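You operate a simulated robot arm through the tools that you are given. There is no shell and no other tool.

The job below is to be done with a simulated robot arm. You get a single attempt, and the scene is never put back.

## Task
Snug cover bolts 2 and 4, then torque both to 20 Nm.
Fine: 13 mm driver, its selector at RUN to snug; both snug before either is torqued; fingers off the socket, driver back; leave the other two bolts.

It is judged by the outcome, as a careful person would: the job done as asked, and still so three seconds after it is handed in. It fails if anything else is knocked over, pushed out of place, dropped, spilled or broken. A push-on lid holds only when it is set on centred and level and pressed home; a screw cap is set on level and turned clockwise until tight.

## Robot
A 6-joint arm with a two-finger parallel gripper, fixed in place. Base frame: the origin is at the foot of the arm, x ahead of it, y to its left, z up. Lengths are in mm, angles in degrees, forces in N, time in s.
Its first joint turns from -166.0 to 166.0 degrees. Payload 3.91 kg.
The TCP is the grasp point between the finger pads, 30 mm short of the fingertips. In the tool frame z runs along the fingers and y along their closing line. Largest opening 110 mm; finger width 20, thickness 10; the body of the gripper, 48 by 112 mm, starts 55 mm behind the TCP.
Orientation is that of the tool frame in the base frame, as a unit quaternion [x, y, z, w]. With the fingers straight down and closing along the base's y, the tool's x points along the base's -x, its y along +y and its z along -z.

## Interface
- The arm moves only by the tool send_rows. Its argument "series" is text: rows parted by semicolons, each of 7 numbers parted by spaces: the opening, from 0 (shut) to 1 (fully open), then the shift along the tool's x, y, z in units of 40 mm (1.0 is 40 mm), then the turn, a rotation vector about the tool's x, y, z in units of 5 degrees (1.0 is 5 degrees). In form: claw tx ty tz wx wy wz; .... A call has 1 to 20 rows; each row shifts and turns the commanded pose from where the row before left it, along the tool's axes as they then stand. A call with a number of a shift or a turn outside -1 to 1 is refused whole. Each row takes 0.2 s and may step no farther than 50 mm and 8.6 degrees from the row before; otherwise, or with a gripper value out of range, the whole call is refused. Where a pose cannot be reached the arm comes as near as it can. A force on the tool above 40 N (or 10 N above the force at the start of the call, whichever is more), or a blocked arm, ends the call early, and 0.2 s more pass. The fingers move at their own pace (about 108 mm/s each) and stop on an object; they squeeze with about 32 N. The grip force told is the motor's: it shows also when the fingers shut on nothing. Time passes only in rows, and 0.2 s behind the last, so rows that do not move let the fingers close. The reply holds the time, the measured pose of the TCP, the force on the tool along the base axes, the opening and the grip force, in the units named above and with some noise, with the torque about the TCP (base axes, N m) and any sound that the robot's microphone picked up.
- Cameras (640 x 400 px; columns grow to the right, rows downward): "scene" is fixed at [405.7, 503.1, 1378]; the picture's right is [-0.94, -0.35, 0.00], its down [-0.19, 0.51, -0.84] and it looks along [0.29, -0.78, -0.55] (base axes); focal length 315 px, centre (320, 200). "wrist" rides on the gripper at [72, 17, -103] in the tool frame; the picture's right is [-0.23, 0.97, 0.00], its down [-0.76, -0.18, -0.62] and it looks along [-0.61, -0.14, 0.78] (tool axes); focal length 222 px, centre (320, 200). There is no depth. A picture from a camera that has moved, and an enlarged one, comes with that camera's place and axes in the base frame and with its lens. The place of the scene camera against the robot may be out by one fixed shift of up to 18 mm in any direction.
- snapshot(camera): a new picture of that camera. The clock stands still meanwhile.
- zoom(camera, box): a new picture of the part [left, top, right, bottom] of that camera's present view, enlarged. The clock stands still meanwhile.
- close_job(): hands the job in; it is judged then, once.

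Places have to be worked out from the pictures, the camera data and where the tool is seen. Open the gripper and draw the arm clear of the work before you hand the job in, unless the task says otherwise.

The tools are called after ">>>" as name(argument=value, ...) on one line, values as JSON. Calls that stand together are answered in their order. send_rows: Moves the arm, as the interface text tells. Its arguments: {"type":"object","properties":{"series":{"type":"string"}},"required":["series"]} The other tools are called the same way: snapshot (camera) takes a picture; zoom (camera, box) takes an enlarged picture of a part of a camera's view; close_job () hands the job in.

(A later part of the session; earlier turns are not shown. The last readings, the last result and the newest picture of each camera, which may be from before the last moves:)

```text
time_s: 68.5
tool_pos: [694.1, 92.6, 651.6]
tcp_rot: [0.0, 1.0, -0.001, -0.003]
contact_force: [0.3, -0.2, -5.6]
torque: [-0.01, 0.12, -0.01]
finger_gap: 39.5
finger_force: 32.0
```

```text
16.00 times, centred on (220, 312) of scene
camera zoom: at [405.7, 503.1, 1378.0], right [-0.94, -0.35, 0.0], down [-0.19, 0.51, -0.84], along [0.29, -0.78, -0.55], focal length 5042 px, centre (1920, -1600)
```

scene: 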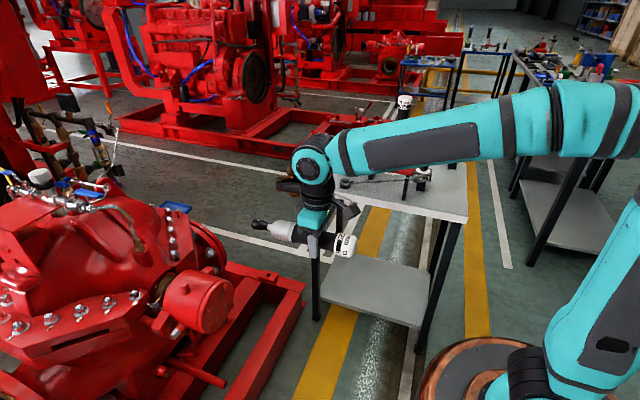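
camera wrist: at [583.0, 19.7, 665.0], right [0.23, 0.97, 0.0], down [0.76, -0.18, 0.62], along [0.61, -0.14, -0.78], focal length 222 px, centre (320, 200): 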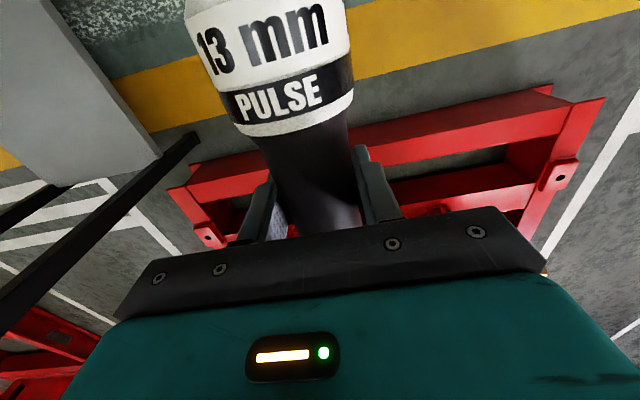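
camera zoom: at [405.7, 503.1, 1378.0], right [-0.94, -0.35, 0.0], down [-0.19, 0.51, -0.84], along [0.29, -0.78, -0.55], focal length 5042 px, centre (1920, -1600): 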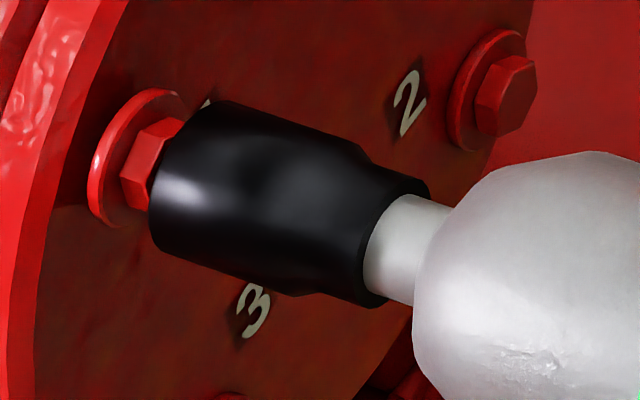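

Alignment is within 0.7 mm; I lower 0.8 mm and advance in fine steps onto bolt 4.

>>> send_rows(series="0.25 0 0 0.02 0 0 0;0.25 -0.04 0 0 0 0 0;0.25 -0.03 0 0 0 0 0;0.25 -0.025 0 0 0 0 0;0.25 -0.02 0 0 0 0 0;0.25 -0.02 0 0 0 0 0;0.25 -0.02 0 0 0 0 0;0.25 -0.02 0 0 0 0 0;0.25 0 0 0 0 0 0")

>>> zoom(camera="scene", box=[200, 300, 240, 325])

```text
time_s: 70.5
tool_pos: [699.6, 94.4, 653.0]
tcp_rot: [0.0, 1.0, 0.001, -0.003]
contact_force: [0.5, -0.5, -5.7]
torque: [0.0, 0.12, 0.01]
finger_gap: 39.8
finger_force: 31.9
```

```text
16.00 times, centred on (220, 312) of scene
camera zoom: at [405.7, 503.1, 1378.0], right [-0.94, -0.35, 0.0], down [-0.19, 0.51, -0.84], along [0.29, -0.78, -0.55], focal length 5042 px, centre (1920, -1600)
```

zoom: 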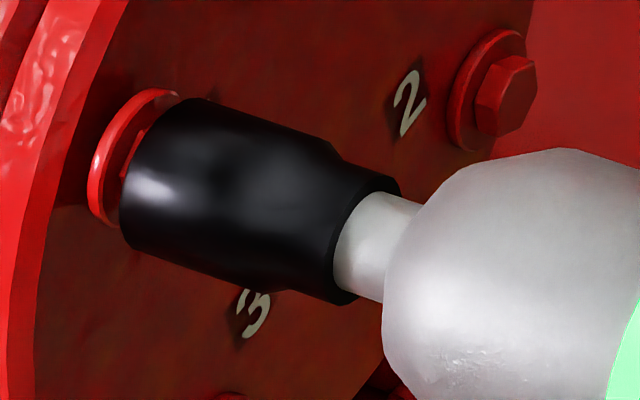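

No side force, and the socket is sliding over the head of bolt 4. I continue pressing in small steps and follow the run-down.

>>> send_rows(series="0.25 -0.02 0 0 0 0 0;0.25 -0.02 0 0 0 0 0;0.25 -0.02 0 0 0 0 0;0.25 -0.015 0 0 0 0 0;0.25 -0.015 0 0 0 0 0;0.25 0 0 0 0 0 0")

>>> zoom(camera="scene", box=[200, 300, 240, 325])

```text
time_s: 71.9
tool_pos: [702.6, 92.7, 651.9]
tcp_rot: [0.0, 1.0, 0.0, -0.003]
contact_force: [0.3, 0.5, -6.8]
torque: [0.02, 0.08, 0.01]
finger_gap: 39.9
finger_force: 32.2
```

```text
16.00 times, centred on (220, 312) of scene
camera zoom: at [405.7, 503.1, 1378.0], right [-0.94, -0.35, 0.0], down [-0.19, 0.51, -0.84], along [0.29, -0.78, -0.55], focal length 5042 px, centre (1920, -1600)
```

zoom: 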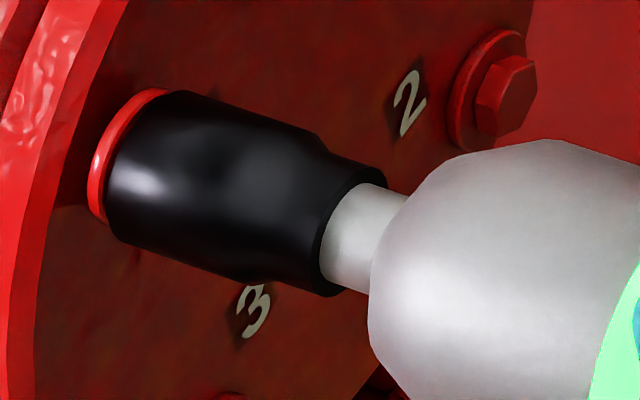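

The socket is fully over bolt 4's head, rim near the flange, still with no side load. I keep advancing to run it in.

>>> send_rows(series="0.25 -0.015 0 0 0 0 0;0.25 -0.015 0 0 0 0 0;0.25 -0.015 0 0 0 0 0;0.25 -0.015 0 0 0 0 0;0.25 -0.015 0 0 0 0 0;0.25 -0.015 0 0 0 0 0;0.25 0 0 0 0 0 0")

>>> zoom(camera="scene", box=[200, 300, 240, 325])

>>> zoom(camera="scene", box=[325, 125, 365, 160])

```text
time_s: 73.5
tool_pos: [707.7, 94.6, 651.4]
tcp_rot: [0.0, 1.0, 0.0, -0.003]
contact_force: [-2.8, -1.0, -6.4]
torque: [-0.03, 0.09, -0.14]
finger_gap: 39.7
finger_force: 31.5
```

```text
16.00 times, centred on (220, 312) of scene
camera zoom: at [405.7, 503.1, 1378.0], right [-0.94, -0.35, 0.0], down [-0.19, 0.51, -0.84], along [0.29, -0.78, -0.55], focal length 5042 px, centre (1920, -1600)
```

zoom: 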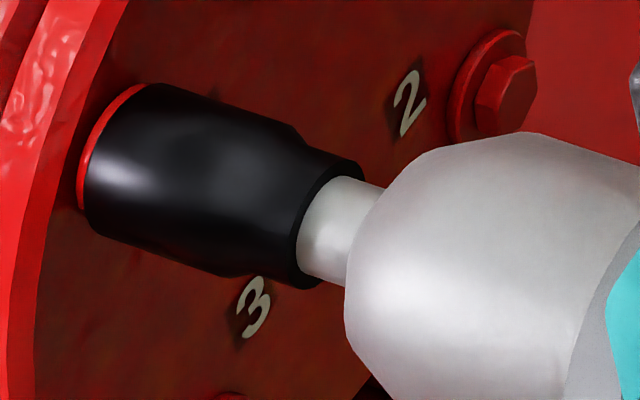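

```text
11.43 times, centred on (345, 142) of scene
camera zoom: at [405.7, 503.1, 1378.0], right [-0.94, -0.35, 0.0], down [-0.19, 0.51, -0.84], along [0.29, -0.78, -0.55], focal length 3601 px, centre (34, 857)
```

zoom: 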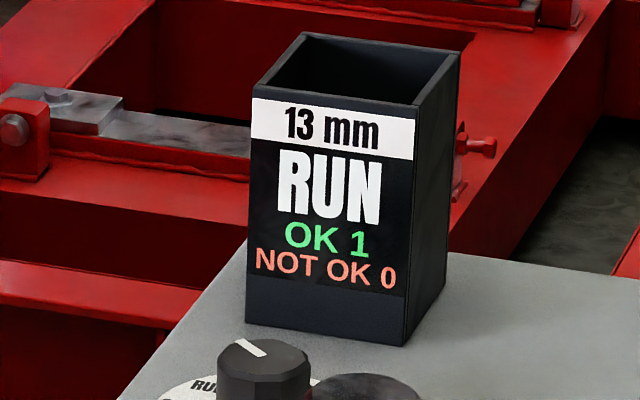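

The ring has gone out and the flange has moved in, so it is still running; count is OK 1. I press a little further and hold.

>>> send_rows(series="0.25 -0.012 0 0 0 0 0;0.25 -0.012 0 0 0 0 0;0.25 -0.008 0 0 0 0 0;0.25 0 0 0 0 0 0;0.25 0 0 0 0 0 0")

>>> zoom(camera="scene", box=[200, 290, 264, 330])

>>> zoom(camera="scene", box=[325, 125, 365, 160])

```text
time_s: 74.7
tool_pos: [707.9, 93.6, 653.1]
tcp_rot: [0.0, 1.0, 0.0, -0.003]
contact_force: [-0.4, -0.4, -6.2]
torque: [0.0, 0.05, 0.0]
finger_gap: 39.7
finger_force: 32.4
```

```text
10.00 times, centred on (232, 310) of scene
camera zoom: at [405.7, 503.1, 1378.0], right [-0.94, -0.35, 0.0], down [-0.19, 0.51, -0.84], along [0.29, -0.78, -0.55], focal length 3151 px, centre (1200, -900)
```

zoom: 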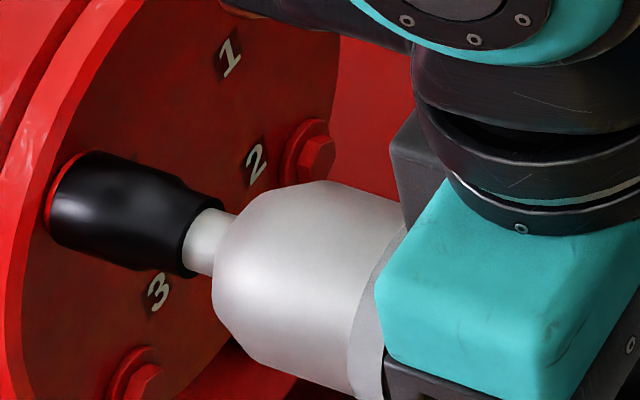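

```text
11.43 times, centred on (345, 142) of scene
camera zoom: at [405.7, 503.1, 1378.0], right [-0.94, -0.35, 0.0], down [-0.19, 0.51, -0.84], along [0.29, -0.78, -0.55], focal length 3601 px, centre (34, 857)
```

zoom: 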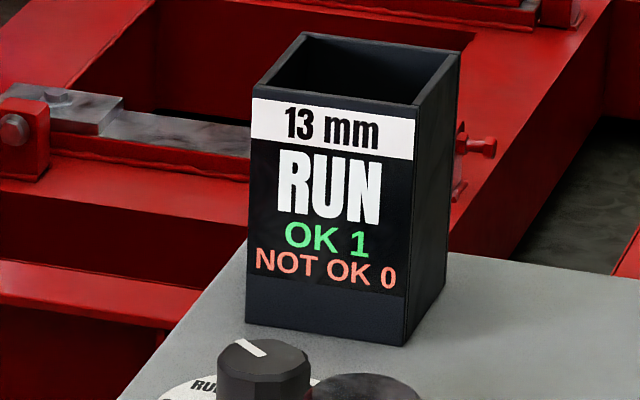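

The bolt keeps moving in and the force dropped back to zero, not yet seated. I continue pressing.

>>> send_rows(series="0.25 -0.012 0 0 0 0 0;0.25 -0.012 0 0 0 0 0;0.25 -0.012 0 0 0 0 0;0.25 -0.012 0 0 0 0 0;0.25 0 0 0 0 0 0;0.25 0 0 0 0 0 0")

>>> zoom(camera="scene", box=[200, 290, 264, 330])

>>> zoom(camera="scene", box=[325, 125, 365, 160])

```text
time_s: 76.1
tool_pos: [709.9, 93.1, 650.7]
tcp_rot: [0.001, 1.0, 0.0, -0.003]
contact_force: [-28.0, -4.1, -7.5]
torque: [0.07, 0.07, -0.76]
finger_gap: 39.8
finger_force: 32.2
```

```text
10.00 times, centred on (232, 310) of scene
camera zoom: at [405.7, 503.1, 1378.0], right [-0.94, -0.35, 0.0], down [-0.19, 0.51, -0.84], along [0.29, -0.78, -0.55], focal length 3151 px, centre (1200, -900)
```

zoom: 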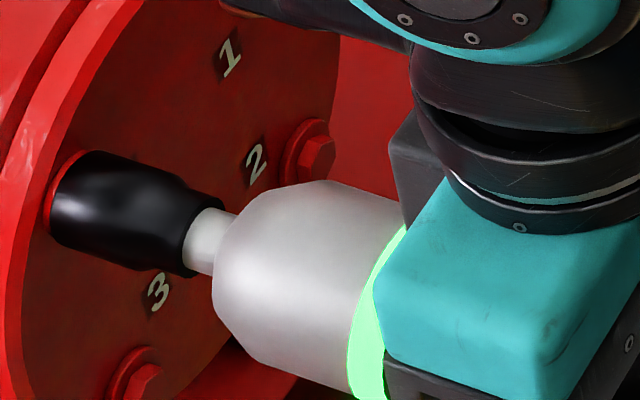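

```text
11.43 times, centred on (345, 142) of scene
camera zoom: at [405.7, 503.1, 1378.0], right [-0.94, -0.35, 0.0], down [-0.19, 0.51, -0.84], along [0.29, -0.78, -0.55], focal length 3601 px, centre (34, 857)
```

zoom: 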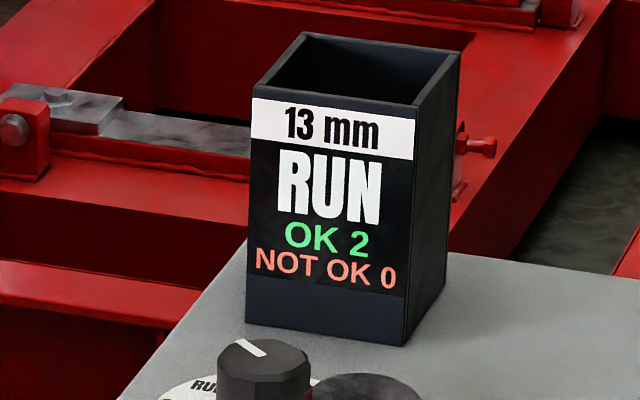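

OK count is 2: bolts 2 and 4 are both snug. I back straight off bolt 4, level the tiny tool tilt, and carry the driver back up toward the reorientation spot.

>>> send_rows(series="0.25 0.15 0 0 0 0 0;0.25 0.3 0 0 0 0 0;0.25 0.6 0 0 0 0 0;0.25 0.8 0 0 0 0 0;0.25 0 0 0 0 -0.068 0;0.25 0.11 -0.35 -0.78 0 0 0;0.25 0.11 -0.35 -0.78 0 0 0;0.25 0.11 -0.35 -0.78 0 0 0;0.25 0.11 -0.35 -0.78 0 0 0;0.25 0.11 -0.35 -0.78 0 0 0;0.25 0.11 -0.35 -0.78 0 0 0;0.25 0.11 -0.35 -0.78 0 0 0;0.25 0.11 -0.35 -0.78 0 0 0;0.25 0 -0.9 -0.25 0 0 0;0.25 0 -0.9 -0.25 0 0 0;0.25 0 -0.9 -0.25 0 0 0;0.25 0 -0.9 -0.25 0 0 0;0.25 0 -0.9 -0.25 0 0 0;0.25 0 0 0 0 0 0")

>>> zoom(camera="scene", box=[170, 260, 250, 340])

```text
time_s: 80.1
tool_pos: [600.2, -198.6, 954.5]
tcp_rot: [0.001, 1.0, 0.0, 0.001]
contact_force: [0.6, -0.2, -6.3]
torque: [0.02, 0.11, 0.02]
finger_gap: 39.5
finger_force: 31.8
```

```text
5.00 times, centred on (210, 300) of scene
camera zoom: at [405.7, 503.1, 1378.0], right [-0.94, -0.35, 0.0], down [-0.19, 0.51, -0.84], along [0.29, -0.78, -0.55], focal length 1576 px, centre (870, -300)
```

zoom: 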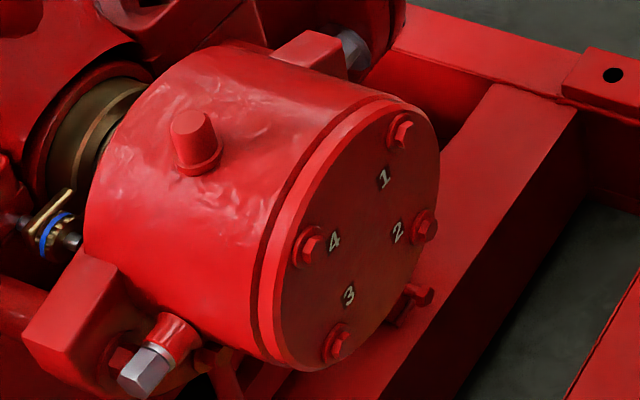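

Both bolts look seated. Now I swing the tool back about the driver axis (18 × 5°) so it points along −y again.

>>> send_rows(series="0.25 0 0 0 1 0 0;0.25 0 0 0 1 0 0;0.25 0 0 0 1 0 0;0.25 0 0 0 1 0 0;0.25 0 0 0 1 0 0;0.25 0 0 0 1 0 0;0.25 0 0 0 1 0 0;0.25 0 0 0 1 0 0;0.25 0 0 0 1 0 0;0.25 0 0 0 1 0 0;0.25 0 0 0 1 0 0;0.25 0 0 0 1 0 0;0.25 0 0 0 1 0 0;0.25 0 0 0 1 0 0;0.25 0 0 0 1 0 0;0.25 0 0 0 1 0 0;0.25 0 0 0 1 0 0;0.25 0 0 0 1 0 0;0.25 0 0 0 0 0 0")

```text
time_s: 84.1
tool_pos: [599.6, -199.5, 952.8]
tcp_rot: [0.0, -0.707, 0.707, 0.001]
contact_force: [-0.2, -0.5, -6.3]
torque: [-0.01, 0.1, 0.02]
finger_gap: 39.6
finger_force: 32.3
```

Orientation is as on the way out. I retrace to (736, −446, 1119) and begin rolling the driver back upright.

>>> send_rows(series="0.25 -0.38 -0.462 0.684 0 0 0;0.25 -0.38 -0.462 0.684 0 0 0;0.25 -0.38 -0.462 0.684 0 0 0;0.25 -0.38 -0.462 0.684 0 0 0;0.25 -0.38 -0.462 0.684 0 0 0;0.25 -0.38 -0.462 0.684 0 0 0;0.25 -0.38 -0.462 0.684 0 0 0;0.25 -0.38 -0.462 0.684 0 0 0;0.25 -0.38 -0.462 0.684 0 0 0;0.25 0 0 0 0 0 -1;0.25 0 0 0 0 0 -1;0.25 0 0 0 0 0 -1;0.25 0 0 0 0 0 -1;0.25 0 0 0 0 0 -1;0.25 0 0 0 0 0 -1;0.25 0 0 0 0 0 -1;0.25 0 0 0 0 0 -1;0.25 0 0 0 0 0 -1;0.25 0 0 0 0 0 -1")

```text
time_s: 88.1
tool_pos: [737.4, -446.0, 1117.7]
tcp_rot: [-0.299, 0.641, -0.64, -0.3]
contact_force: [-1.1, 0.8, -6.3]
torque: [-0.01, 0.06, 0.0]
finger_gap: 39.7
finger_force: 31.9
```

Rolled 50° of 90° so far. I finish the remaining 40° and let it settle to read the pose precisely.

>>> send_rows(series="0.25 0 0 0 0 0 -1;0.25 0 0 0 0 0 -1;0.25 0 0 0 0 0 -1;0.25 0 0 0 0 0 -1;0.25 0 0 0 0 0 -1;0.25 0 0 0 0 0 -1;0.25 0 0 0 0 0 -1;0.25 0 0 0 0 0 -1;0.25 0 0 0 0 0 0;0.25 0 0 0 0 0 0")

>>> zoom(camera="scene", box=[270, 50, 400, 170])

```text
time_s: 90.3
tool_pos: [736.7, -444.3, 1117.6]
tcp_rot: [0.5, -0.5, 0.5, 0.501]
contact_force: [0.5, 0.7, -6.0]
torque: [0.02, -0.03, -0.01]
finger_gap: 39.8
finger_force: 32.5
```

```text
3.33 times, centred on (335, 110) of scene
camera zoom: at [405.7, 503.1, 1378.0], right [-0.94, -0.35, 0.0], down [-0.19, 0.51, -0.84], along [0.29, -0.78, -0.55], focal length 1050 px, centre (270, 500)
```

zoom: 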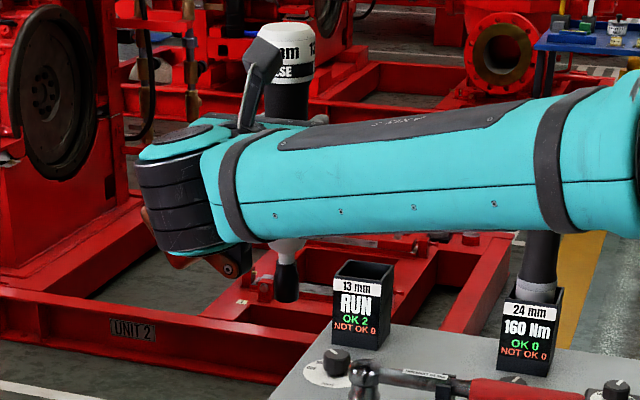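

The driver is upright again. I move out over the dock to y≈−752 at the same height and check the position before lowering.

>>> send_rows(series="0.25 0 0.03 0.96 0 0 0;0.25 0 0 0.96 0 0 0;0.25 0 0 0.96 0 0 0;0.25 0 0 0.96 0 0 0;0.25 0 0 0.96 0 0 0;0.25 0 0 0.96 0 0 0;0.25 0 0 0.96 0 0 0;0.25 0 0 0.96 0 0 0;0.25 0 0 0 0 0 0;0.25 0 0 0 0 0 0")

>>> zoom(camera="scene", box=[310, 70, 390, 170])

>>> snapshot(camera="wrist")

```text
time_s: 92.5
tool_pos: [735.4, -752.2, 1116.5]
tcp_rot: [0.5, -0.5, 0.501, 0.5]
contact_force: [-0.4, 0.1, -7.0]
torque: [-0.01, -0.01, -0.03]
finger_gap: 39.4
finger_force: 32.2
```

```text
4.00 times, centred on (350, 120) of scene
camera zoom: at [405.7, 503.1, 1378.0], right [-0.94, -0.35, 0.0], down [-0.19, 0.51, -0.84], along [0.29, -0.78, -0.55], focal length 1260 px, centre (200, 520)
```

zoom: 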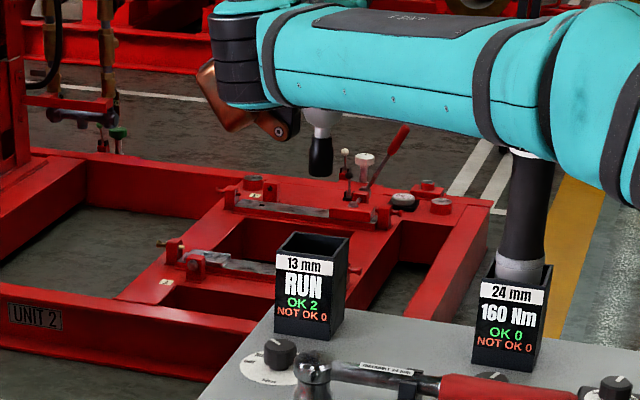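

```text
taken
camera wrist: at [717.9, -649.5, 1187.3], right [-0.97, 0.0, -0.23], down [0.18, 0.62, -0.76], along [0.14, -0.78, -0.61], focal length 222 px, centre (320, 200)
```

wrist: 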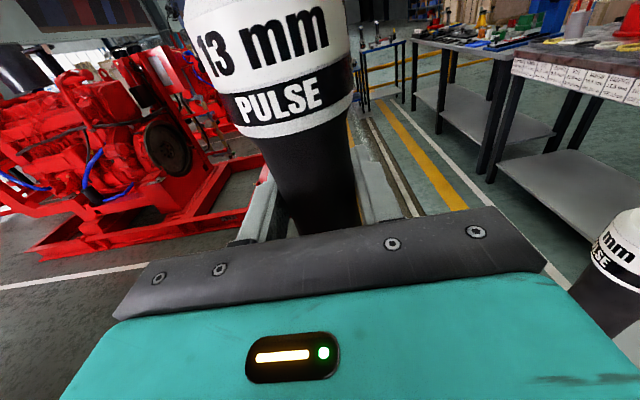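

Driver sits in the grip exactly as when picked up, and the pose matches the extraction line (735.4, −752.2). I lower it into the dock, slowing near the bottom.

>>> send_rows(series="0.25 -0.5 0 0 0 0 0;0.25 -0.6 0 0 0 0 0;0.25 -0.5 0 0 0 0 0;0.25 -0.5 0 0 0 0 0;0.25 -0.5 0 0 0 0 0;0.25 -0.5 0 0 0 0 0;0.25 -0.4 0 0 0 0 0;0.25 -0.25 0 0 0 0 0;0.25 -0.2 0 0 0 0 0;0.25 -0.15 0 0 0 0 0;0.25 0 0 0 0 0 0")

>>> zoom(camera="scene", box=[310, 70, 390, 170])

```text
time_s: 94.9
tool_pos: [736.6, -752.5, 953.3]
tcp_rot: [-0.5, 0.5, -0.5, -0.5]
contact_force: [2.4, 6.5, -5.2]
torque: [0.58, -0.22, 0.03]
finger_gap: 39.4
finger_force: 32.0
```

```text
4.00 times, centred on (350, 120) of scene
camera zoom: at [405.7, 503.1, 1378.0], right [-0.94, -0.35, 0.0], down [-0.19, 0.51, -0.84], along [0.29, -0.78, -0.55], focal length 1260 px, centre (200, 520)
```

zoom: 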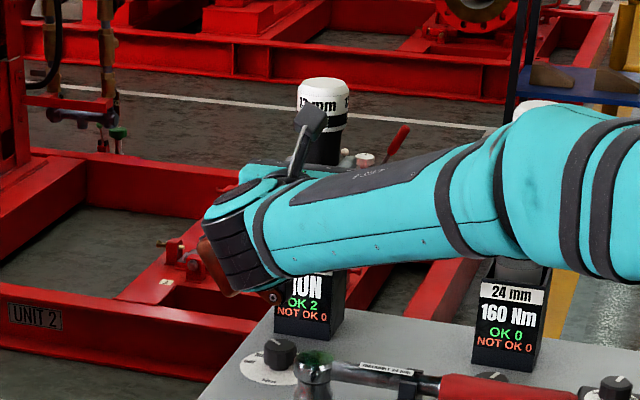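

A light 6.5 N side contact with the dock wall in +y. I ease 1.5 mm toward +y and lower the last few millimetres slowly.

>>> send_rows(series="0.25 0 -0.01 -0.04 0 0 0;0.25 -0.06 0 0 0 0 0;0.25 -0.05 0 0 0 0 0;0.25 -0.04 0 0 0 0 0;0.25 0 0 0 0 0 0")

```text
time_s: 96.1
tool_pos: [735.7, -751.8, 947.2]
tcp_rot: [0.5, -0.5, 0.5, 0.5]
contact_force: [-0.6, -0.7, -6.1]
torque: [-0.01, -0.03, 0.0]
finger_gap: 39.5
finger_force: 31.4
```

Side force is gone; the weight is still carried (−6.1 N), so the driver hasn't bottomed. I lower in sub-millimetre steps until it rests.

>>> send_rows(series="0.25 -0.02 0 0 0 0 0;0.25 -0.02 0 0 0 0 0;0.25 0 0 0 0 0 0")

```text
time_s: 96.9
tool_pos: [736.6, -750.8, 946.7]
tcp_rot: [0.499, -0.5, 0.501, 0.5]
contact_force: [0.1, 0.1, -2.7]
torque: [0.09, 0.05, 0.01]
finger_gap: 39.7
finger_force: 31.7
```

The weight has dropped to −2.7 N, so the driver is bottoming out. One more small step down, then I open the fingers gently.

>>> send_rows(series="0.25 -0.012 0 0 0 0 0;0.25 0 0 0 0 0 0;0.4 0 0 0 0 0 0;0.55 0 0 0 0 0 0;0.75 0 0 0 0 0 0;0.75 0 0 0 0 0 0")

>>> snapshot(camera="wrist")

```text
time_s: 98.3
tool_pos: [736.1, -751.6, 946.1]
tcp_rot: [-0.499, 0.501, -0.499, -0.501]
contact_force: [-0.5, 0.5, -0.5]
torque: [-0.01, -0.02, -0.03]
finger_gap: 82.7
finger_force: 0.0
```

```text
taken
camera wrist: at [718.1, -648.6, 1017.8], right [-0.97, 0.0, -0.23], down [0.18, 0.62, -0.76], along [0.14, -0.78, -0.61], focal length 222 px, centre (320, 200)
```

wrist: 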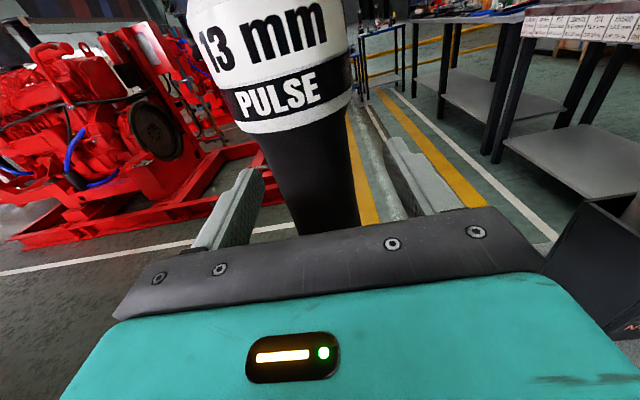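

The driver is back in its dock, standing freely. I withdraw along +y, rise, move inward to the clear spot and start pitching the tool down for the selector.

>>> send_rows(series="0.75 0 0 -0.6 0 0 0;0.75 0 0 -0.8 0 0 0;0.75 0 0 -0.8 0 0 0;0.75 0 0 -0.75 0 0 0;0.75 0.41 0 -0.785 0 0 0;0.75 0.41 0 -0.785 0 0 0;0.75 0.41 0 -0.785 0 0 0;0.75 0.41 0 -0.785 0 0 0;0.75 0.41 0 -0.785 0 0 0;0.7 0 0.92 0 0 0 0;0.7 0 0.92 0 0 0 0;0.7 0 0.92 0 0 0 0;0.6 0 0.92 0 0 0 0;0.6 0 0.92 0 0 0 0;0.6 0 0 0 0 -1 0;0.6 0 0 0 0 -1 0;0.6 0 0 0 0 -1 0;0.6 0 0 0 0 -1 0;0.6 0 0 0 0 -1 0;0.6 0 0 0 0 -1 0")

>>> zoom(camera="scene", box=[300, 70, 440, 200])

```text
time_s: 102.5
tool_pos: [552.2, -475.4, 1029.7]
tcp_rot: [-0.611, 0.614, -0.353, -0.354]
contact_force: [-0.8, -0.4, 0.3]
torque: [-0.01, 0.0, 0.01]
finger_gap: 66.2
finger_force: 0.0
```

```text
3.08 times, centred on (370, 135) of scene
camera zoom: at [405.7, 503.1, 1378.0], right [-0.94, -0.35, 0.0], down [-0.19, 0.51, -0.84], along [0.29, -0.78, -0.55], focal length 970 px, centre (166, 400)
```

zoom: 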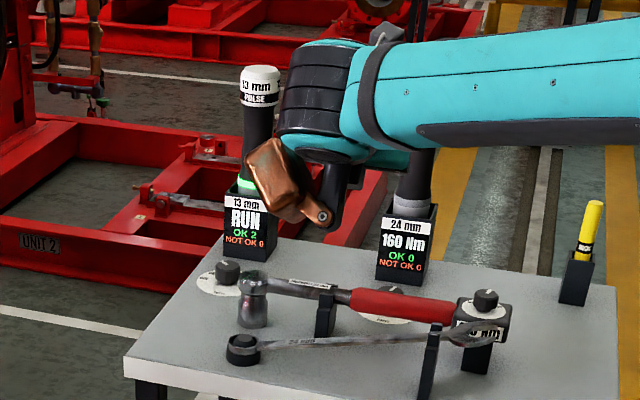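

The driver stands properly in its dock. I finish the pitch to fingers-down and start the yaw.

>>> send_rows(series="0.6 0 0 0 0 -1 0;0.6 0 0 0 0 -1 0;0.6 0 0 0 0 -1 0;0.6 0 0 0 0 -1 0;0.6 0 0 0 0 -1 0;0.6 0 0 0 0 -1 0;0.6 0 0 0 0 -1 0;0.6 0 0 0 0 -1 0;0.6 0 0 0 0 -1 0;0.6 0 0 0 0 -1 0;0.6 0 0 0 0 -1 0;0.6 0 0 0 0 -1 0;0.6 0 0 0 0 0 1;0.6 0 0 0 0 0 1;0.6 0 0 0 0 0 1;0.6 0 0 0 0 0 1;0.6 0 0 0 0 0 1;0.6 0 0 0 0 0 1;0.6 0 0 0 0 0 1;0.6 0 0 0 0 0 1")

>>> send_rows(series="0.6 0 0 0 0 0 1;0.6 0 0 0 0 0 1;0.6 0 0 0 0 0 1;0.6 0 0 0 0 0 1;0.6 0 0 0 0 0 1;0.6 0 0 0 0 0 1;0.6 0 0 0 0 0 1;0.6 0 0 0 0 0 1;0.6 0 0 0 0 0 1;0.6 0 0 0 0 0 1;0.6 0 0 0 0 0 1;0.6 0 0 0 0 0 1;0.6 0 0 0 0 0 1;0.6 0 0 0 0 0 1;0.6 0 0 0 0 0 1;0.6 0 0 0 0 0 1;0.6 0 0 0 0 0 1;0.6 0 0 0 0 0 1;0.6 0 0 0 0 0 1;0.6 0 0 0 0 0 1")

```text
time_s: 106.7
tool_pos: [552.2, -476.4, 1028.9]
tcp_rot: [-0.422, 0.907, -0.001, 0.0]
contact_force: [0.3, -0.6, 0.4]
torque: [-0.02, -0.02, 0.0]
finger_gap: 66.1
finger_force: 0.1
```

```text
time_s: 110.9
tool_pos: [551.1, -474.3, 1029.5]
tcp_rot: [0.423, 0.906, 0.0, 0.0]
contact_force: [-0.7, -0.1, -0.2]
torque: [0.03, -0.04, 0.0]
finger_gap: 66.1
finger_force: 0.0
```

Tool x is now at ≈130°, leaving a clear 72° clockwise sweep. I move to hover over the dial at (737, −633.5, 870).

>>> send_rows(series="0.6 -0.752 0.126 0.497 0 0 0;0.6 -0.752 0.126 0.497 0 0 0;0.6 -0.752 0.126 0.497 0 0 0;0.6 -0.752 0.126 0.497 0 0 0;0.6 -0.752 0.126 0.497 0 0 0;0.6 -0.752 0.126 0.497 0 0 0;0.6 -0.752 0.126 0.497 0 0 0;0.6 -0.752 0.126 0.497 0 0 0;0.6 0 0 0 0 0 0;0.6 0 0 0 0 0 0")

>>> zoom(camera="wrist", box=[230, 60, 410, 240])

```text
time_s: 113.1
tool_pos: [735.2, -635.8, 869.9]
tcp_rot: [0.423, 0.906, 0.0, -0.001]
contact_force: [0.2, -0.4, -0.3]
torque: [0.0, 0.02, 0.03]
finger_gap: 66.1
finger_force: 0.1
```

```text
2.22 times, centred on (320, 150) of wrist
camera zoom: at [700.3, -570.5, 972.2], right [0.89, 0.45, 0.0], down [0.35, -0.7, 0.62], along [0.28, -0.56, -0.78], focal length 494 px, centre (320, 311)
```

zoom: 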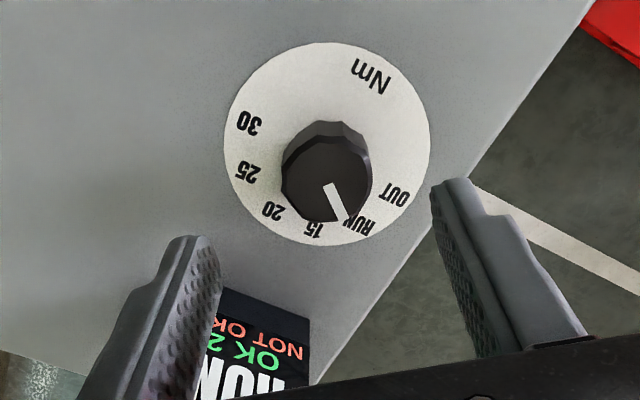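

The pointer sits on RUN. From the earlier turning forces I deduce the knob axis is near (737, −637). I descend over it with a small correction to TCP z≈812 and re-read the pose.

>>> send_rows(series="0.6 -0.038 0.007 0.4 0 0 0;0.6 0 0 0.4 0 0 0;0.6 0 0 0.4 0 0 0;0.6 0 0 0.25 0 0 0;0.6 0 0 0 0 0 0;0.6 0 0 0 0 0 0")

>>> zoom(camera="wrist", box=[230, 60, 410, 240])

>>> send_rows(series="0.6 0 0 0 0 0 0")

```text
time_s: 114.5
tool_pos: [737.9, -636.2, 812.1]
tcp_rot: [0.423, 0.906, 0.0, 0.001]
contact_force: [-0.3, 0.0, 0.3]
torque: [0.02, -0.05, 0.0]
finger_gap: 66.3
finger_force: 0.0
```

```text
2.22 times, centred on (320, 150) of wrist
camera zoom: at [704.0, -569.7, 913.7], right [0.89, 0.45, 0.0], down [0.35, -0.7, 0.62], along [0.28, -0.56, -0.78], focal length 494 px, centre (320, 311)
```

zoom: 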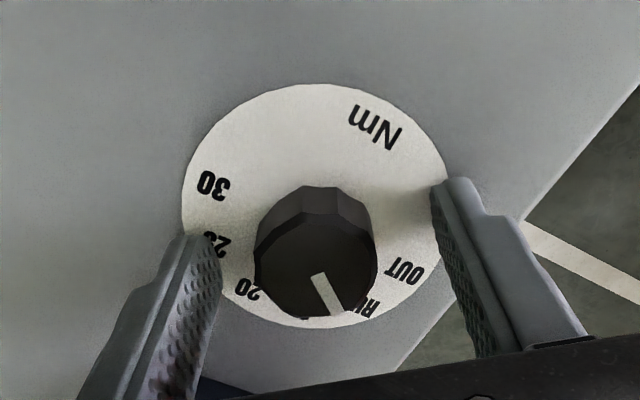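

```text
time_s: 114.9
tool_pos: [738.8, -636.4, 809.6]
tcp_rot: [0.422, 0.906, 0.0, 0.0]
contact_force: [-1.2, -0.8, -0.6]
torque: [-0.01, -0.02, -0.03]
finger_gap: 65.9
finger_force: 0.1
```

TCP ≈(738.3, −636.3), knob ≈(737.2, −638). I nudge about 1.3 mm and close on the knob.

>>> send_rows(series="0.6 -0.015 -0.035 0 0 0 0;0.4 0 0 0 0 0 0;0.2 0 0 0 0 0 0;0.2 0 0 0 0 0 0;0.2 0 0 0 0 0 0")

>>> zoom(camera="wrist", box=[230, 60, 410, 240])

```text
time_s: 116.1
tool_pos: [738.4, -636.7, 812.2]
tcp_rot: [0.422, 0.907, 0.0, 0.0]
contact_force: [5.6, 4.0, 0.0]
torque: [0.09, -0.16, 0.04]
finger_gap: 33.1
finger_force: 31.8
```

```text
2.22 times, centred on (320, 150) of wrist
camera zoom: at [703.9, -570.9, 914.1], right [0.89, 0.45, 0.0], down [0.35, -0.7, 0.62], along [0.28, -0.56, -0.78], focal length 494 px, centre (320, 311)
```

zoom: 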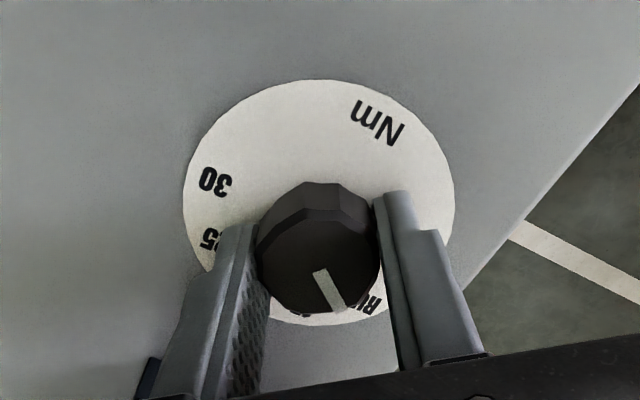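

Knob gripped (33.1 mm) with only ~7 N. I relieve half a millimetre and turn the first 36° clockwise, then check forces.

>>> send_rows(series="0.2 0 0.012 0 0 0 0.5;0.2 0 0 0 0 0 0.9;0.2 0 0 0 0 0 0.9;0.2 0 0 0 0 0 0.9;0.2 0 0 0 0 0 0.9;0.2 0 0 0 0 0 0.9;0.2 0 0 0 0 0 0.9;0.2 0 0 0 0 0 0.9;0.2 0 0 0 0 0 0.4")

>>> zoom(camera="wrist", box=[230, 60, 410, 240])

>>> zoom(camera="scene", box=[320, 120, 380, 175])

```text
time_s: 118.1
tool_pos: [737.6, -637.0, 812.3]
tcp_rot: [0.683, 0.731, 0.0, 0.0]
contact_force: [-2.6, 7.0, 6.8]
torque: [0.74, -0.02, 0.02]
finger_gap: 32.5
finger_force: 31.5
```

```text
2.22 times, centred on (320, 150) of wrist
camera zoom: at [748.7, -564.6, 914.3], right [0.99, -0.16, 0.0], down [-0.13, -0.77, 0.62], along [-0.1, -0.62, -0.78], focal length 494 px, centre (320, 311)
```

zoom: 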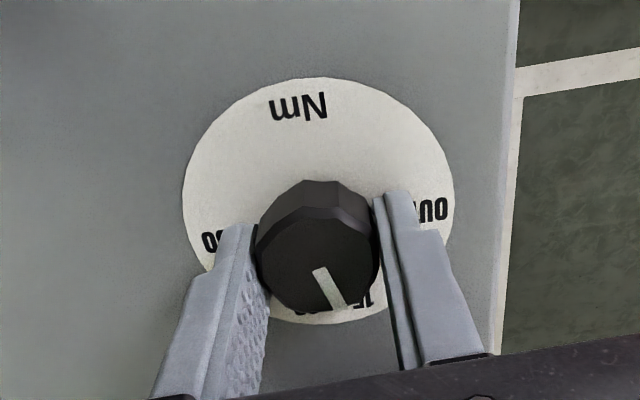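

```text
7.27 times, centred on (350, 148) of scene
camera zoom: at [405.7, 503.1, 1378.0], right [-0.94, -0.35, 0.0], down [-0.19, 0.51, -0.84], along [0.29, -0.78, -0.55], focal length 2292 px, centre (102, 582)
```

zoom: 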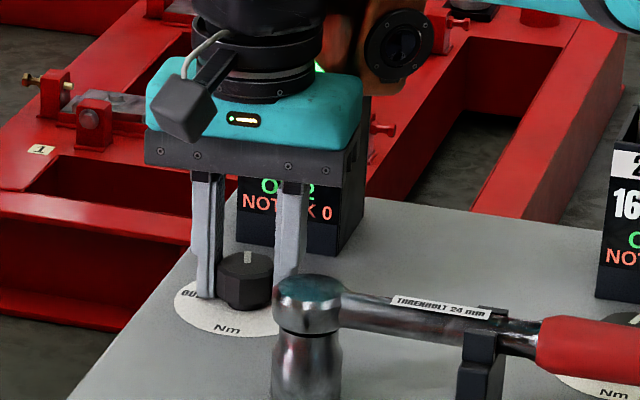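

Forces stay low and the knob turned with the fingers. I turn the remaining 36° to bring it to 20.

>>> send_rows(series="0.2 0 0 0 0 0 0.9;0.2 0 0 0 0 0 0.9;0.2 0 0 0 0 0 0.9;0.2 0 0 0 0 0 0.9;0.2 0 0 0 0 0 0.9;0.2 0 0 0 0 0 0.9;0.2 0 0 0 0 0 0.9;0.2 0 0 0 0 0 0.9;0.2 0 0 0 0 0 0")

>>> zoom(camera="wrist", box=[230, 60, 410, 240])

```text
time_s: 119.3
tool_pos: [737.2, -636.6, 812.4]
tcp_rot: [0.816, 0.579, -0.001, -0.001]
contact_force: [-14.7, 15.6, 3.6]
torque: [-0.46, -0.09, 0.01]
finger_gap: 32.5
finger_force: 32.2
stopped in row 6: the force on the tool passed its limit at 41 N (the readings are from after the stop); the commanded pose is now the measured one
```

```text
2.22 times, centred on (320, 150) of wrist
camera zoom: at [776.2, -575.5, 914.3], right [0.84, -0.54, 0.0], down [-0.42, -0.66, 0.62], along [-0.34, -0.52, -0.78], focal length 494 px, centre (320, 311)
```

zoom: 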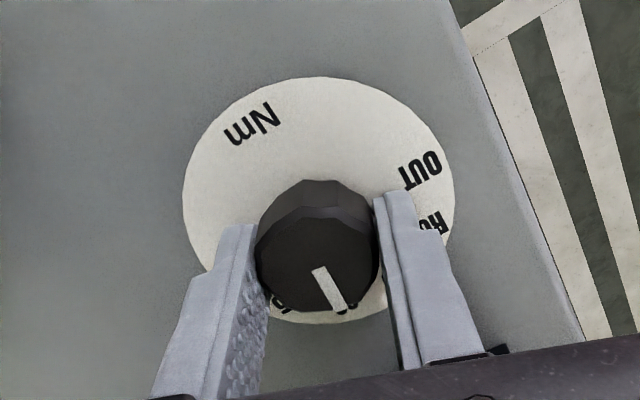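

It stopped at 59° of 72° on a lateral load. I relieve the side force with a small shift, then turn the remaining ~12.6°.

>>> send_rows(series="0.2 0.02 -0.035 0 0 0 0;0.2 0 0 0 0 0 0.6;0.2 0 0 0 0 0 0.6;0.2 0 0 0 0 0 0.6;0.2 0 0 0 0 0 0.6;0.2 0 0 0 0 0 0.15;0.2 0 0 0 0 0 0")

>>> zoom(camera="wrist", box=[230, 60, 410, 240])

```text
time_s: 121.0
tool_pos: [737.0, -636.5, 812.9]
tcp_rot: [0.875, 0.485, 0.0, -0.001]
contact_force: [4.0, -2.0, 5.2]
torque: [-0.57, 0.03, 0.03]
finger_gap: 32.7
finger_force: 32.1
```

```text
2.22 times, centred on (320, 150) of wrist
camera zoom: at [788.5, -585.6, 914.2], right [0.7, -0.71, 0.0], down [-0.55, -0.55, 0.62], along [-0.44, -0.44, -0.78], focal length 494 px, centre (320, 311)
```

zoom: 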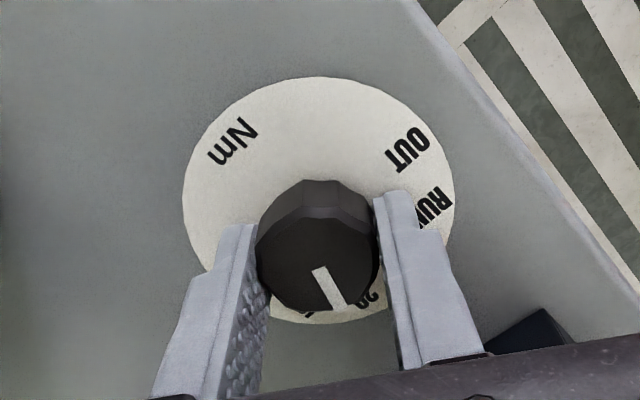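

Total turn is now 72° with low load. I open, rise and read the dial and display.

>>> send_rows(series="0.6 0 0 0 0 0 0;0.6 0 0 0 0 0 0;0.6 0 0 -0.5 0 0 0;0.6 0 0 -0.7 0 0 0;0.6 0 0 -0.8 0 0 0;0.6 0 0 0 0 0 0")

>>> zoom(camera="wrist", box=[240, 60, 420, 220])

>>> zoom(camera="scene", box=[320, 110, 390, 175])

```text
time_s: 122.3
tool_pos: [738.4, -636.3, 890.2]
tcp_rot: [0.875, 0.485, 0.0, -0.001]
contact_force: [0.0, -0.3, 0.7]
torque: [-0.01, -0.01, -0.01]
finger_gap: 66.0
finger_force: 0.1
```

```text
2.50 times, centred on (330, 140) of wrist
camera zoom: at [790.0, -584.7, 993.4], right [0.7, -0.71, 0.0], down [-0.55, -0.55, 0.62], along [-0.44, -0.44, -0.78], focal length 555 px, centre (295, 350)
```

zoom: 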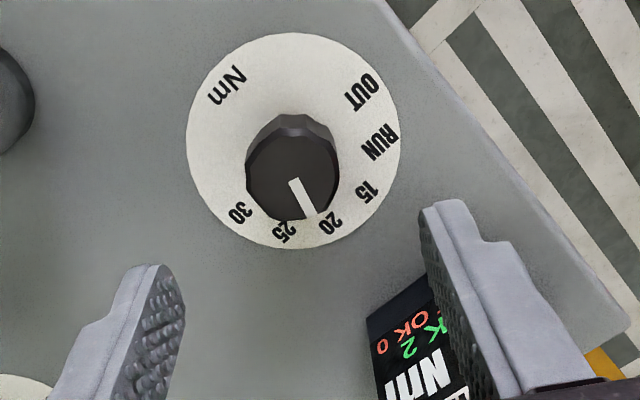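

```text
6.15 times, centred on (355, 142) of scene
camera zoom: at [405.7, 503.1, 1378.0], right [-0.94, -0.35, 0.0], down [-0.19, 0.51, -0.84], along [0.29, -0.78, -0.55], focal length 1939 px, centre (105, 554)
```

zoom: 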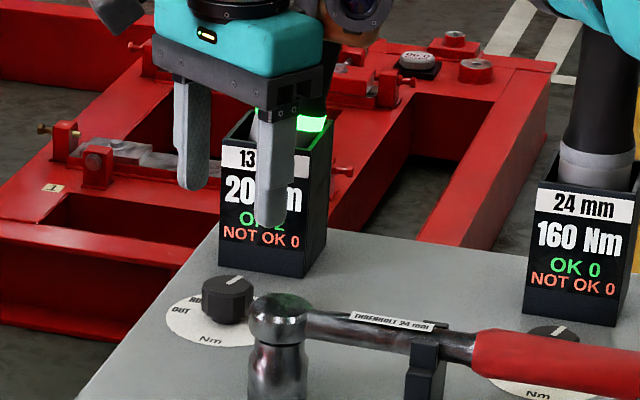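

The display now shows 20 Nm. I retreat and reorient for picking the driver exactly as before.

>>> send_rows(series="0.6 0 0 -0.9 0 0 0;0.6 0 0 -0.9 0 0 0;0.6 0.15 -0.843 -0.236 0 0 0;0.6 0.15 -0.843 -0.236 0 0 0;0.6 0.15 -0.843 -0.236 0 0 0;0.6 0.15 -0.843 -0.236 0 0 0;0.6 0.15 -0.843 -0.236 0 0 0;0.6 0.15 -0.843 -0.236 0 0 0;0.6 0.15 -0.843 -0.236 0 0 0;0.6 0 0 0 0 0 -1;0.6 0 0 0 0 0 -1;0.6 0 0 0 0 0 -1;0.6 0 0 0 0 0 -1;0.6 0 0 0 0 0 -1;0.6 0 0 0 0 0 -1;0.6 0 0 0 0 0 -1;0.6 0 0 0 0 0 -1;0.6 0 0 0 0 0 -1;0.6 0 0 0 0 0 -1;0.6 0 0 0 0 0 -1")

>>> zoom(camera="scene", box=[320, 110, 390, 175])

>>> send_rows(series="0.6 0 0 0 0 0 -1;0.6 0 0 0 0 0 -1;0.6 0 0 0 0 0 -1;0.6 0 0 0 0 0 -1;0.6 0 0 0 0 0 -1;0.6 0 0 0 0 0 -1;0.6 0 0 0 0 0 -1;0.6 0 0 0 0 0 -1;0.6 0 0 0 0 0 -1;0.6 0 0 0 0 0 -1;0.6 0 0 0 0 0 -1;0.6 0 0 0 0 0 -1;0.6 0 0 0 0 0 -1;0.6 0 0 0 0 0 -1;0.6 0 0 0 0 0 -1;0.6 0 0 0 0 0 -1;0.6 0 0 0 0 0 -1;0.6 0 0 0 0 0 -1;0.6 0 0 0 0 0 -1;0.6 0 0 0 0 0 -1")

```text
time_s: 126.5
tool_pos: [559.0, -476.4, 1029.4]
tcp_rot: [0.552, 0.834, 0.0, -0.002]
contact_force: [-0.6, 0.6, -0.4]
torque: [0.04, 0.02, -0.02]
finger_gap: 66.1
finger_force: 0.1
```

```text
6.15 times, centred on (355, 142) of scene
camera zoom: at [405.7, 503.1, 1378.0], right [-0.94, -0.35, 0.0], down [-0.19, 0.51, -0.84], along [0.29, -0.78, -0.55], focal length 1939 px, centre (105, 554)
```

zoom: 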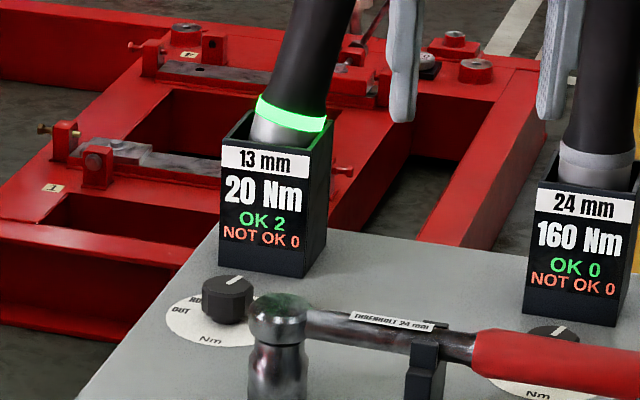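

```text
time_s: 130.8
tool_pos: [559.2, -475.3, 1030.6]
tcp_rot: [-0.284, 0.959, 0.0, 0.0]
contact_force: [0.1, -0.1, 0.2]
torque: [0.01, -0.02, -0.02]
finger_gap: 66.1
finger_force: 0.1
```

The display confirms 20 Nm, OK 2. But the 13 mm driver seems to be leaning in its dock, so I look carefully before going on.

>>> zoom(camera="scene", box=[310, 80, 430, 180])

>>> snapshot(camera="wrist")

>>> zoom(camera="scene", box=[320, 80, 390, 150])

```text
4.00 times, centred on (370, 130) of scene
camera zoom: at [405.7, 503.1, 1378.0], right [-0.94, -0.35, 0.0], down [-0.19, 0.51, -0.84], along [0.29, -0.78, -0.55], focal length 1260 px, centre (120, 480)
```

zoom: 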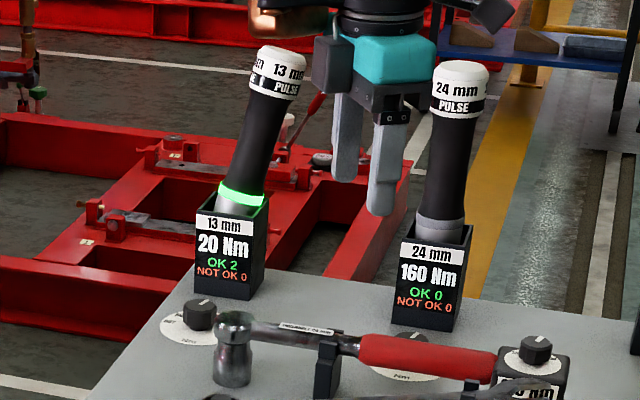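

```text
taken
camera wrist: at [488.8, -502.2, 1132.6], right [-0.34, 0.94, 0.0], down [0.74, 0.27, 0.62], along [0.58, 0.21, -0.78], focal length 222 px, centre (320, 200)
```

wrist: 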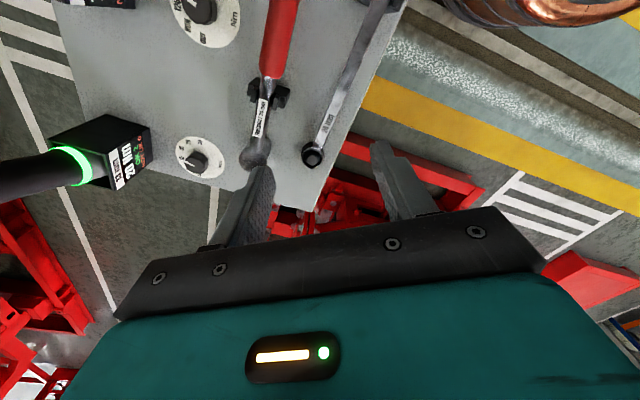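

```text
5.71 times, centred on (355, 115) of scene
camera zoom: at [405.7, 503.1, 1378.0], right [-0.94, -0.35, 0.0], down [-0.19, 0.51, -0.84], along [0.29, -0.78, -0.55], focal length 1801 px, centre (120, 686)
```

zoom: 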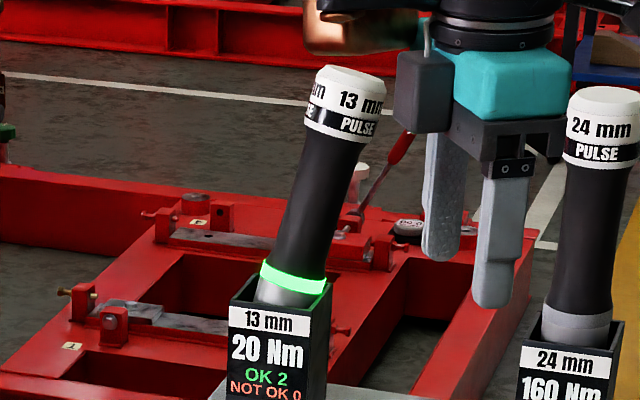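

The 13 mm driver leans about 10–12° toward −x inside its dock (it was upright after I released it, so it must have been nudged). I finish reorienting to the −y pointing pose, keeping well clear, and then measure the lean accurately.

>>> send_rows(series="0.75 0 0 0 0 0 -1;0.75 0 0 0 0 0 -1;0.75 0 0 0 0 0 -1;0.75 0 0 0 0 0 -1;0.75 0 0 0 0 0 -1;0.75 0 0 0 0 0 -1;0.75 0 0 0 0 0 -1;0.75 0 0 0 0 0 -1;0.75 0 0 0 0 0 -1;0.75 0 0 0 0 0 -1;0.75 0 0 0 0 0 -1;0.75 0 0 0 0 0 -0.4;0.75 0 0 0 0 1 0;0.75 0 0 0 0 1 0;0.75 0 0 0 0 1 0;0.75 0 0 0 0 1 0;0.75 0 0 0 0 1 0;0.75 0 0 0 0 1 0;0.75 0 0 0 0 1 0;0.75 0 0 0 0 1 0")

>>> send_rows(series="0.75 0 0 0 0 1 0;0.75 0 0 0 0 1 0;0.75 0 0 0 0 1 0;0.75 0 0 0 0 1 0;0.75 0 0 0 0 1 0;0.75 0 0 0 0 1 0;0.75 0 0 0 0 1 0;0.75 0 0 0 0 1 0;0.75 0 0 0 0 1 0;0.75 0 0 0 0 1 0;0.75 0 0 0 0 0 0")

>>> snapshot(camera="wrist")

```text
time_s: 134.9
tool_pos: [559.8, -476.3, 1028.8]
tcp_rot: [-0.664, 0.665, -0.241, -0.243]
contact_force: [-0.4, -0.6, 0.7]
torque: [0.01, 0.01, 0.03]
finger_gap: 82.2
finger_force: 0.1
```

```text
time_s: 137.3
tool_pos: [559.2, -475.8, 1030.0]
tcp_rot: [0.501, -0.5, 0.5, 0.5]
contact_force: [0.8, 0.3, 0.2]
torque: [-0.01, -0.02, 0.03]
finger_gap: 82.5
finger_force: 0.0
```

```text
taken
camera wrist: at [541.4, -373.2, 1102.1], right [-0.97, 0.0, -0.23], down [0.18, 0.62, -0.76], along [0.14, -0.78, -0.61], focal length 222 px, centre (320, 200)
```

wrist: 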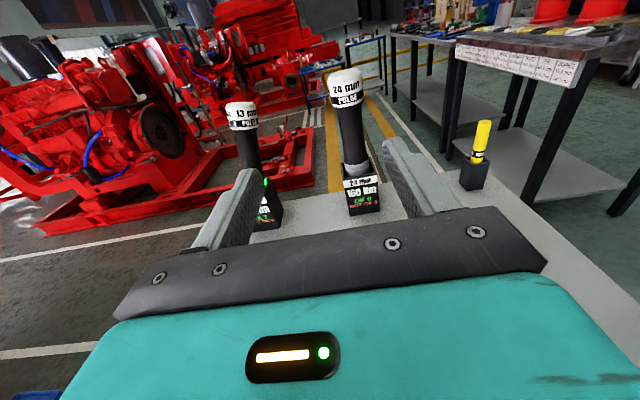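

The lean toward −x is visible from here too. I slide sideways to x≈735 as before for a head-on measurement.

>>> send_rows(series="0.75 0 -0.9 0 0 0 0;0.75 0 -0.9 0 0 0 0;0.75 0 -0.9 0 0 0 0;0.75 0 -0.9 0 0 0 0;0.75 0 -0.8 0 0 0 0;0.75 0 0 0 0 0 0;0.75 0 0 0 0 0 0")

>>> zoom(camera="wrist", box=[240, 60, 400, 260])

>>> zoom(camera="scene", box=[320, 80, 390, 160])

```text
time_s: 138.9
tool_pos: [735.7, -476.4, 1029.2]
tcp_rot: [0.5, -0.5, 0.5, 0.5]
contact_force: [-0.1, 0.4, 0.0]
torque: [0.02, 0.0, -0.03]
finger_gap: 82.5
finger_force: 0.0
```

```text
2.00 times, centred on (320, 160) of wrist
camera zoom: at [717.9, -374.2, 1101.4], right [-0.97, 0.0, -0.23], down [0.18, 0.62, -0.76], along [0.14, -0.78, -0.61], focal length 444 px, centre (320, 280)
```

zoom: 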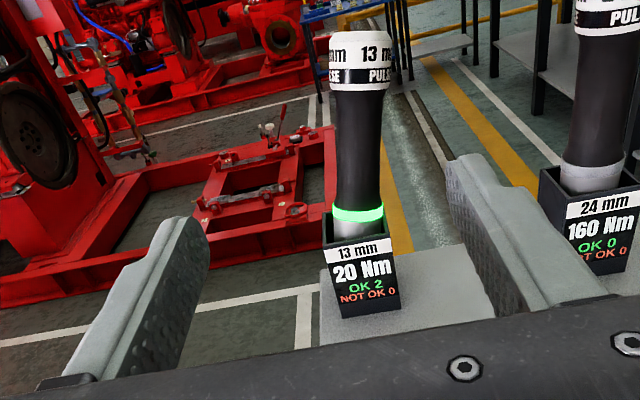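

```text
5.00 times, centred on (355, 120) of scene
camera zoom: at [405.7, 503.1, 1378.0], right [-0.94, -0.35, 0.0], down [-0.19, 0.51, -0.84], along [0.29, -0.78, -0.55], focal length 1576 px, centre (145, 600)
```

zoom: 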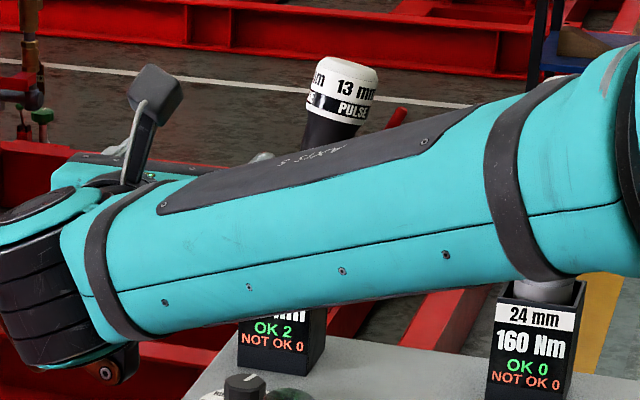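

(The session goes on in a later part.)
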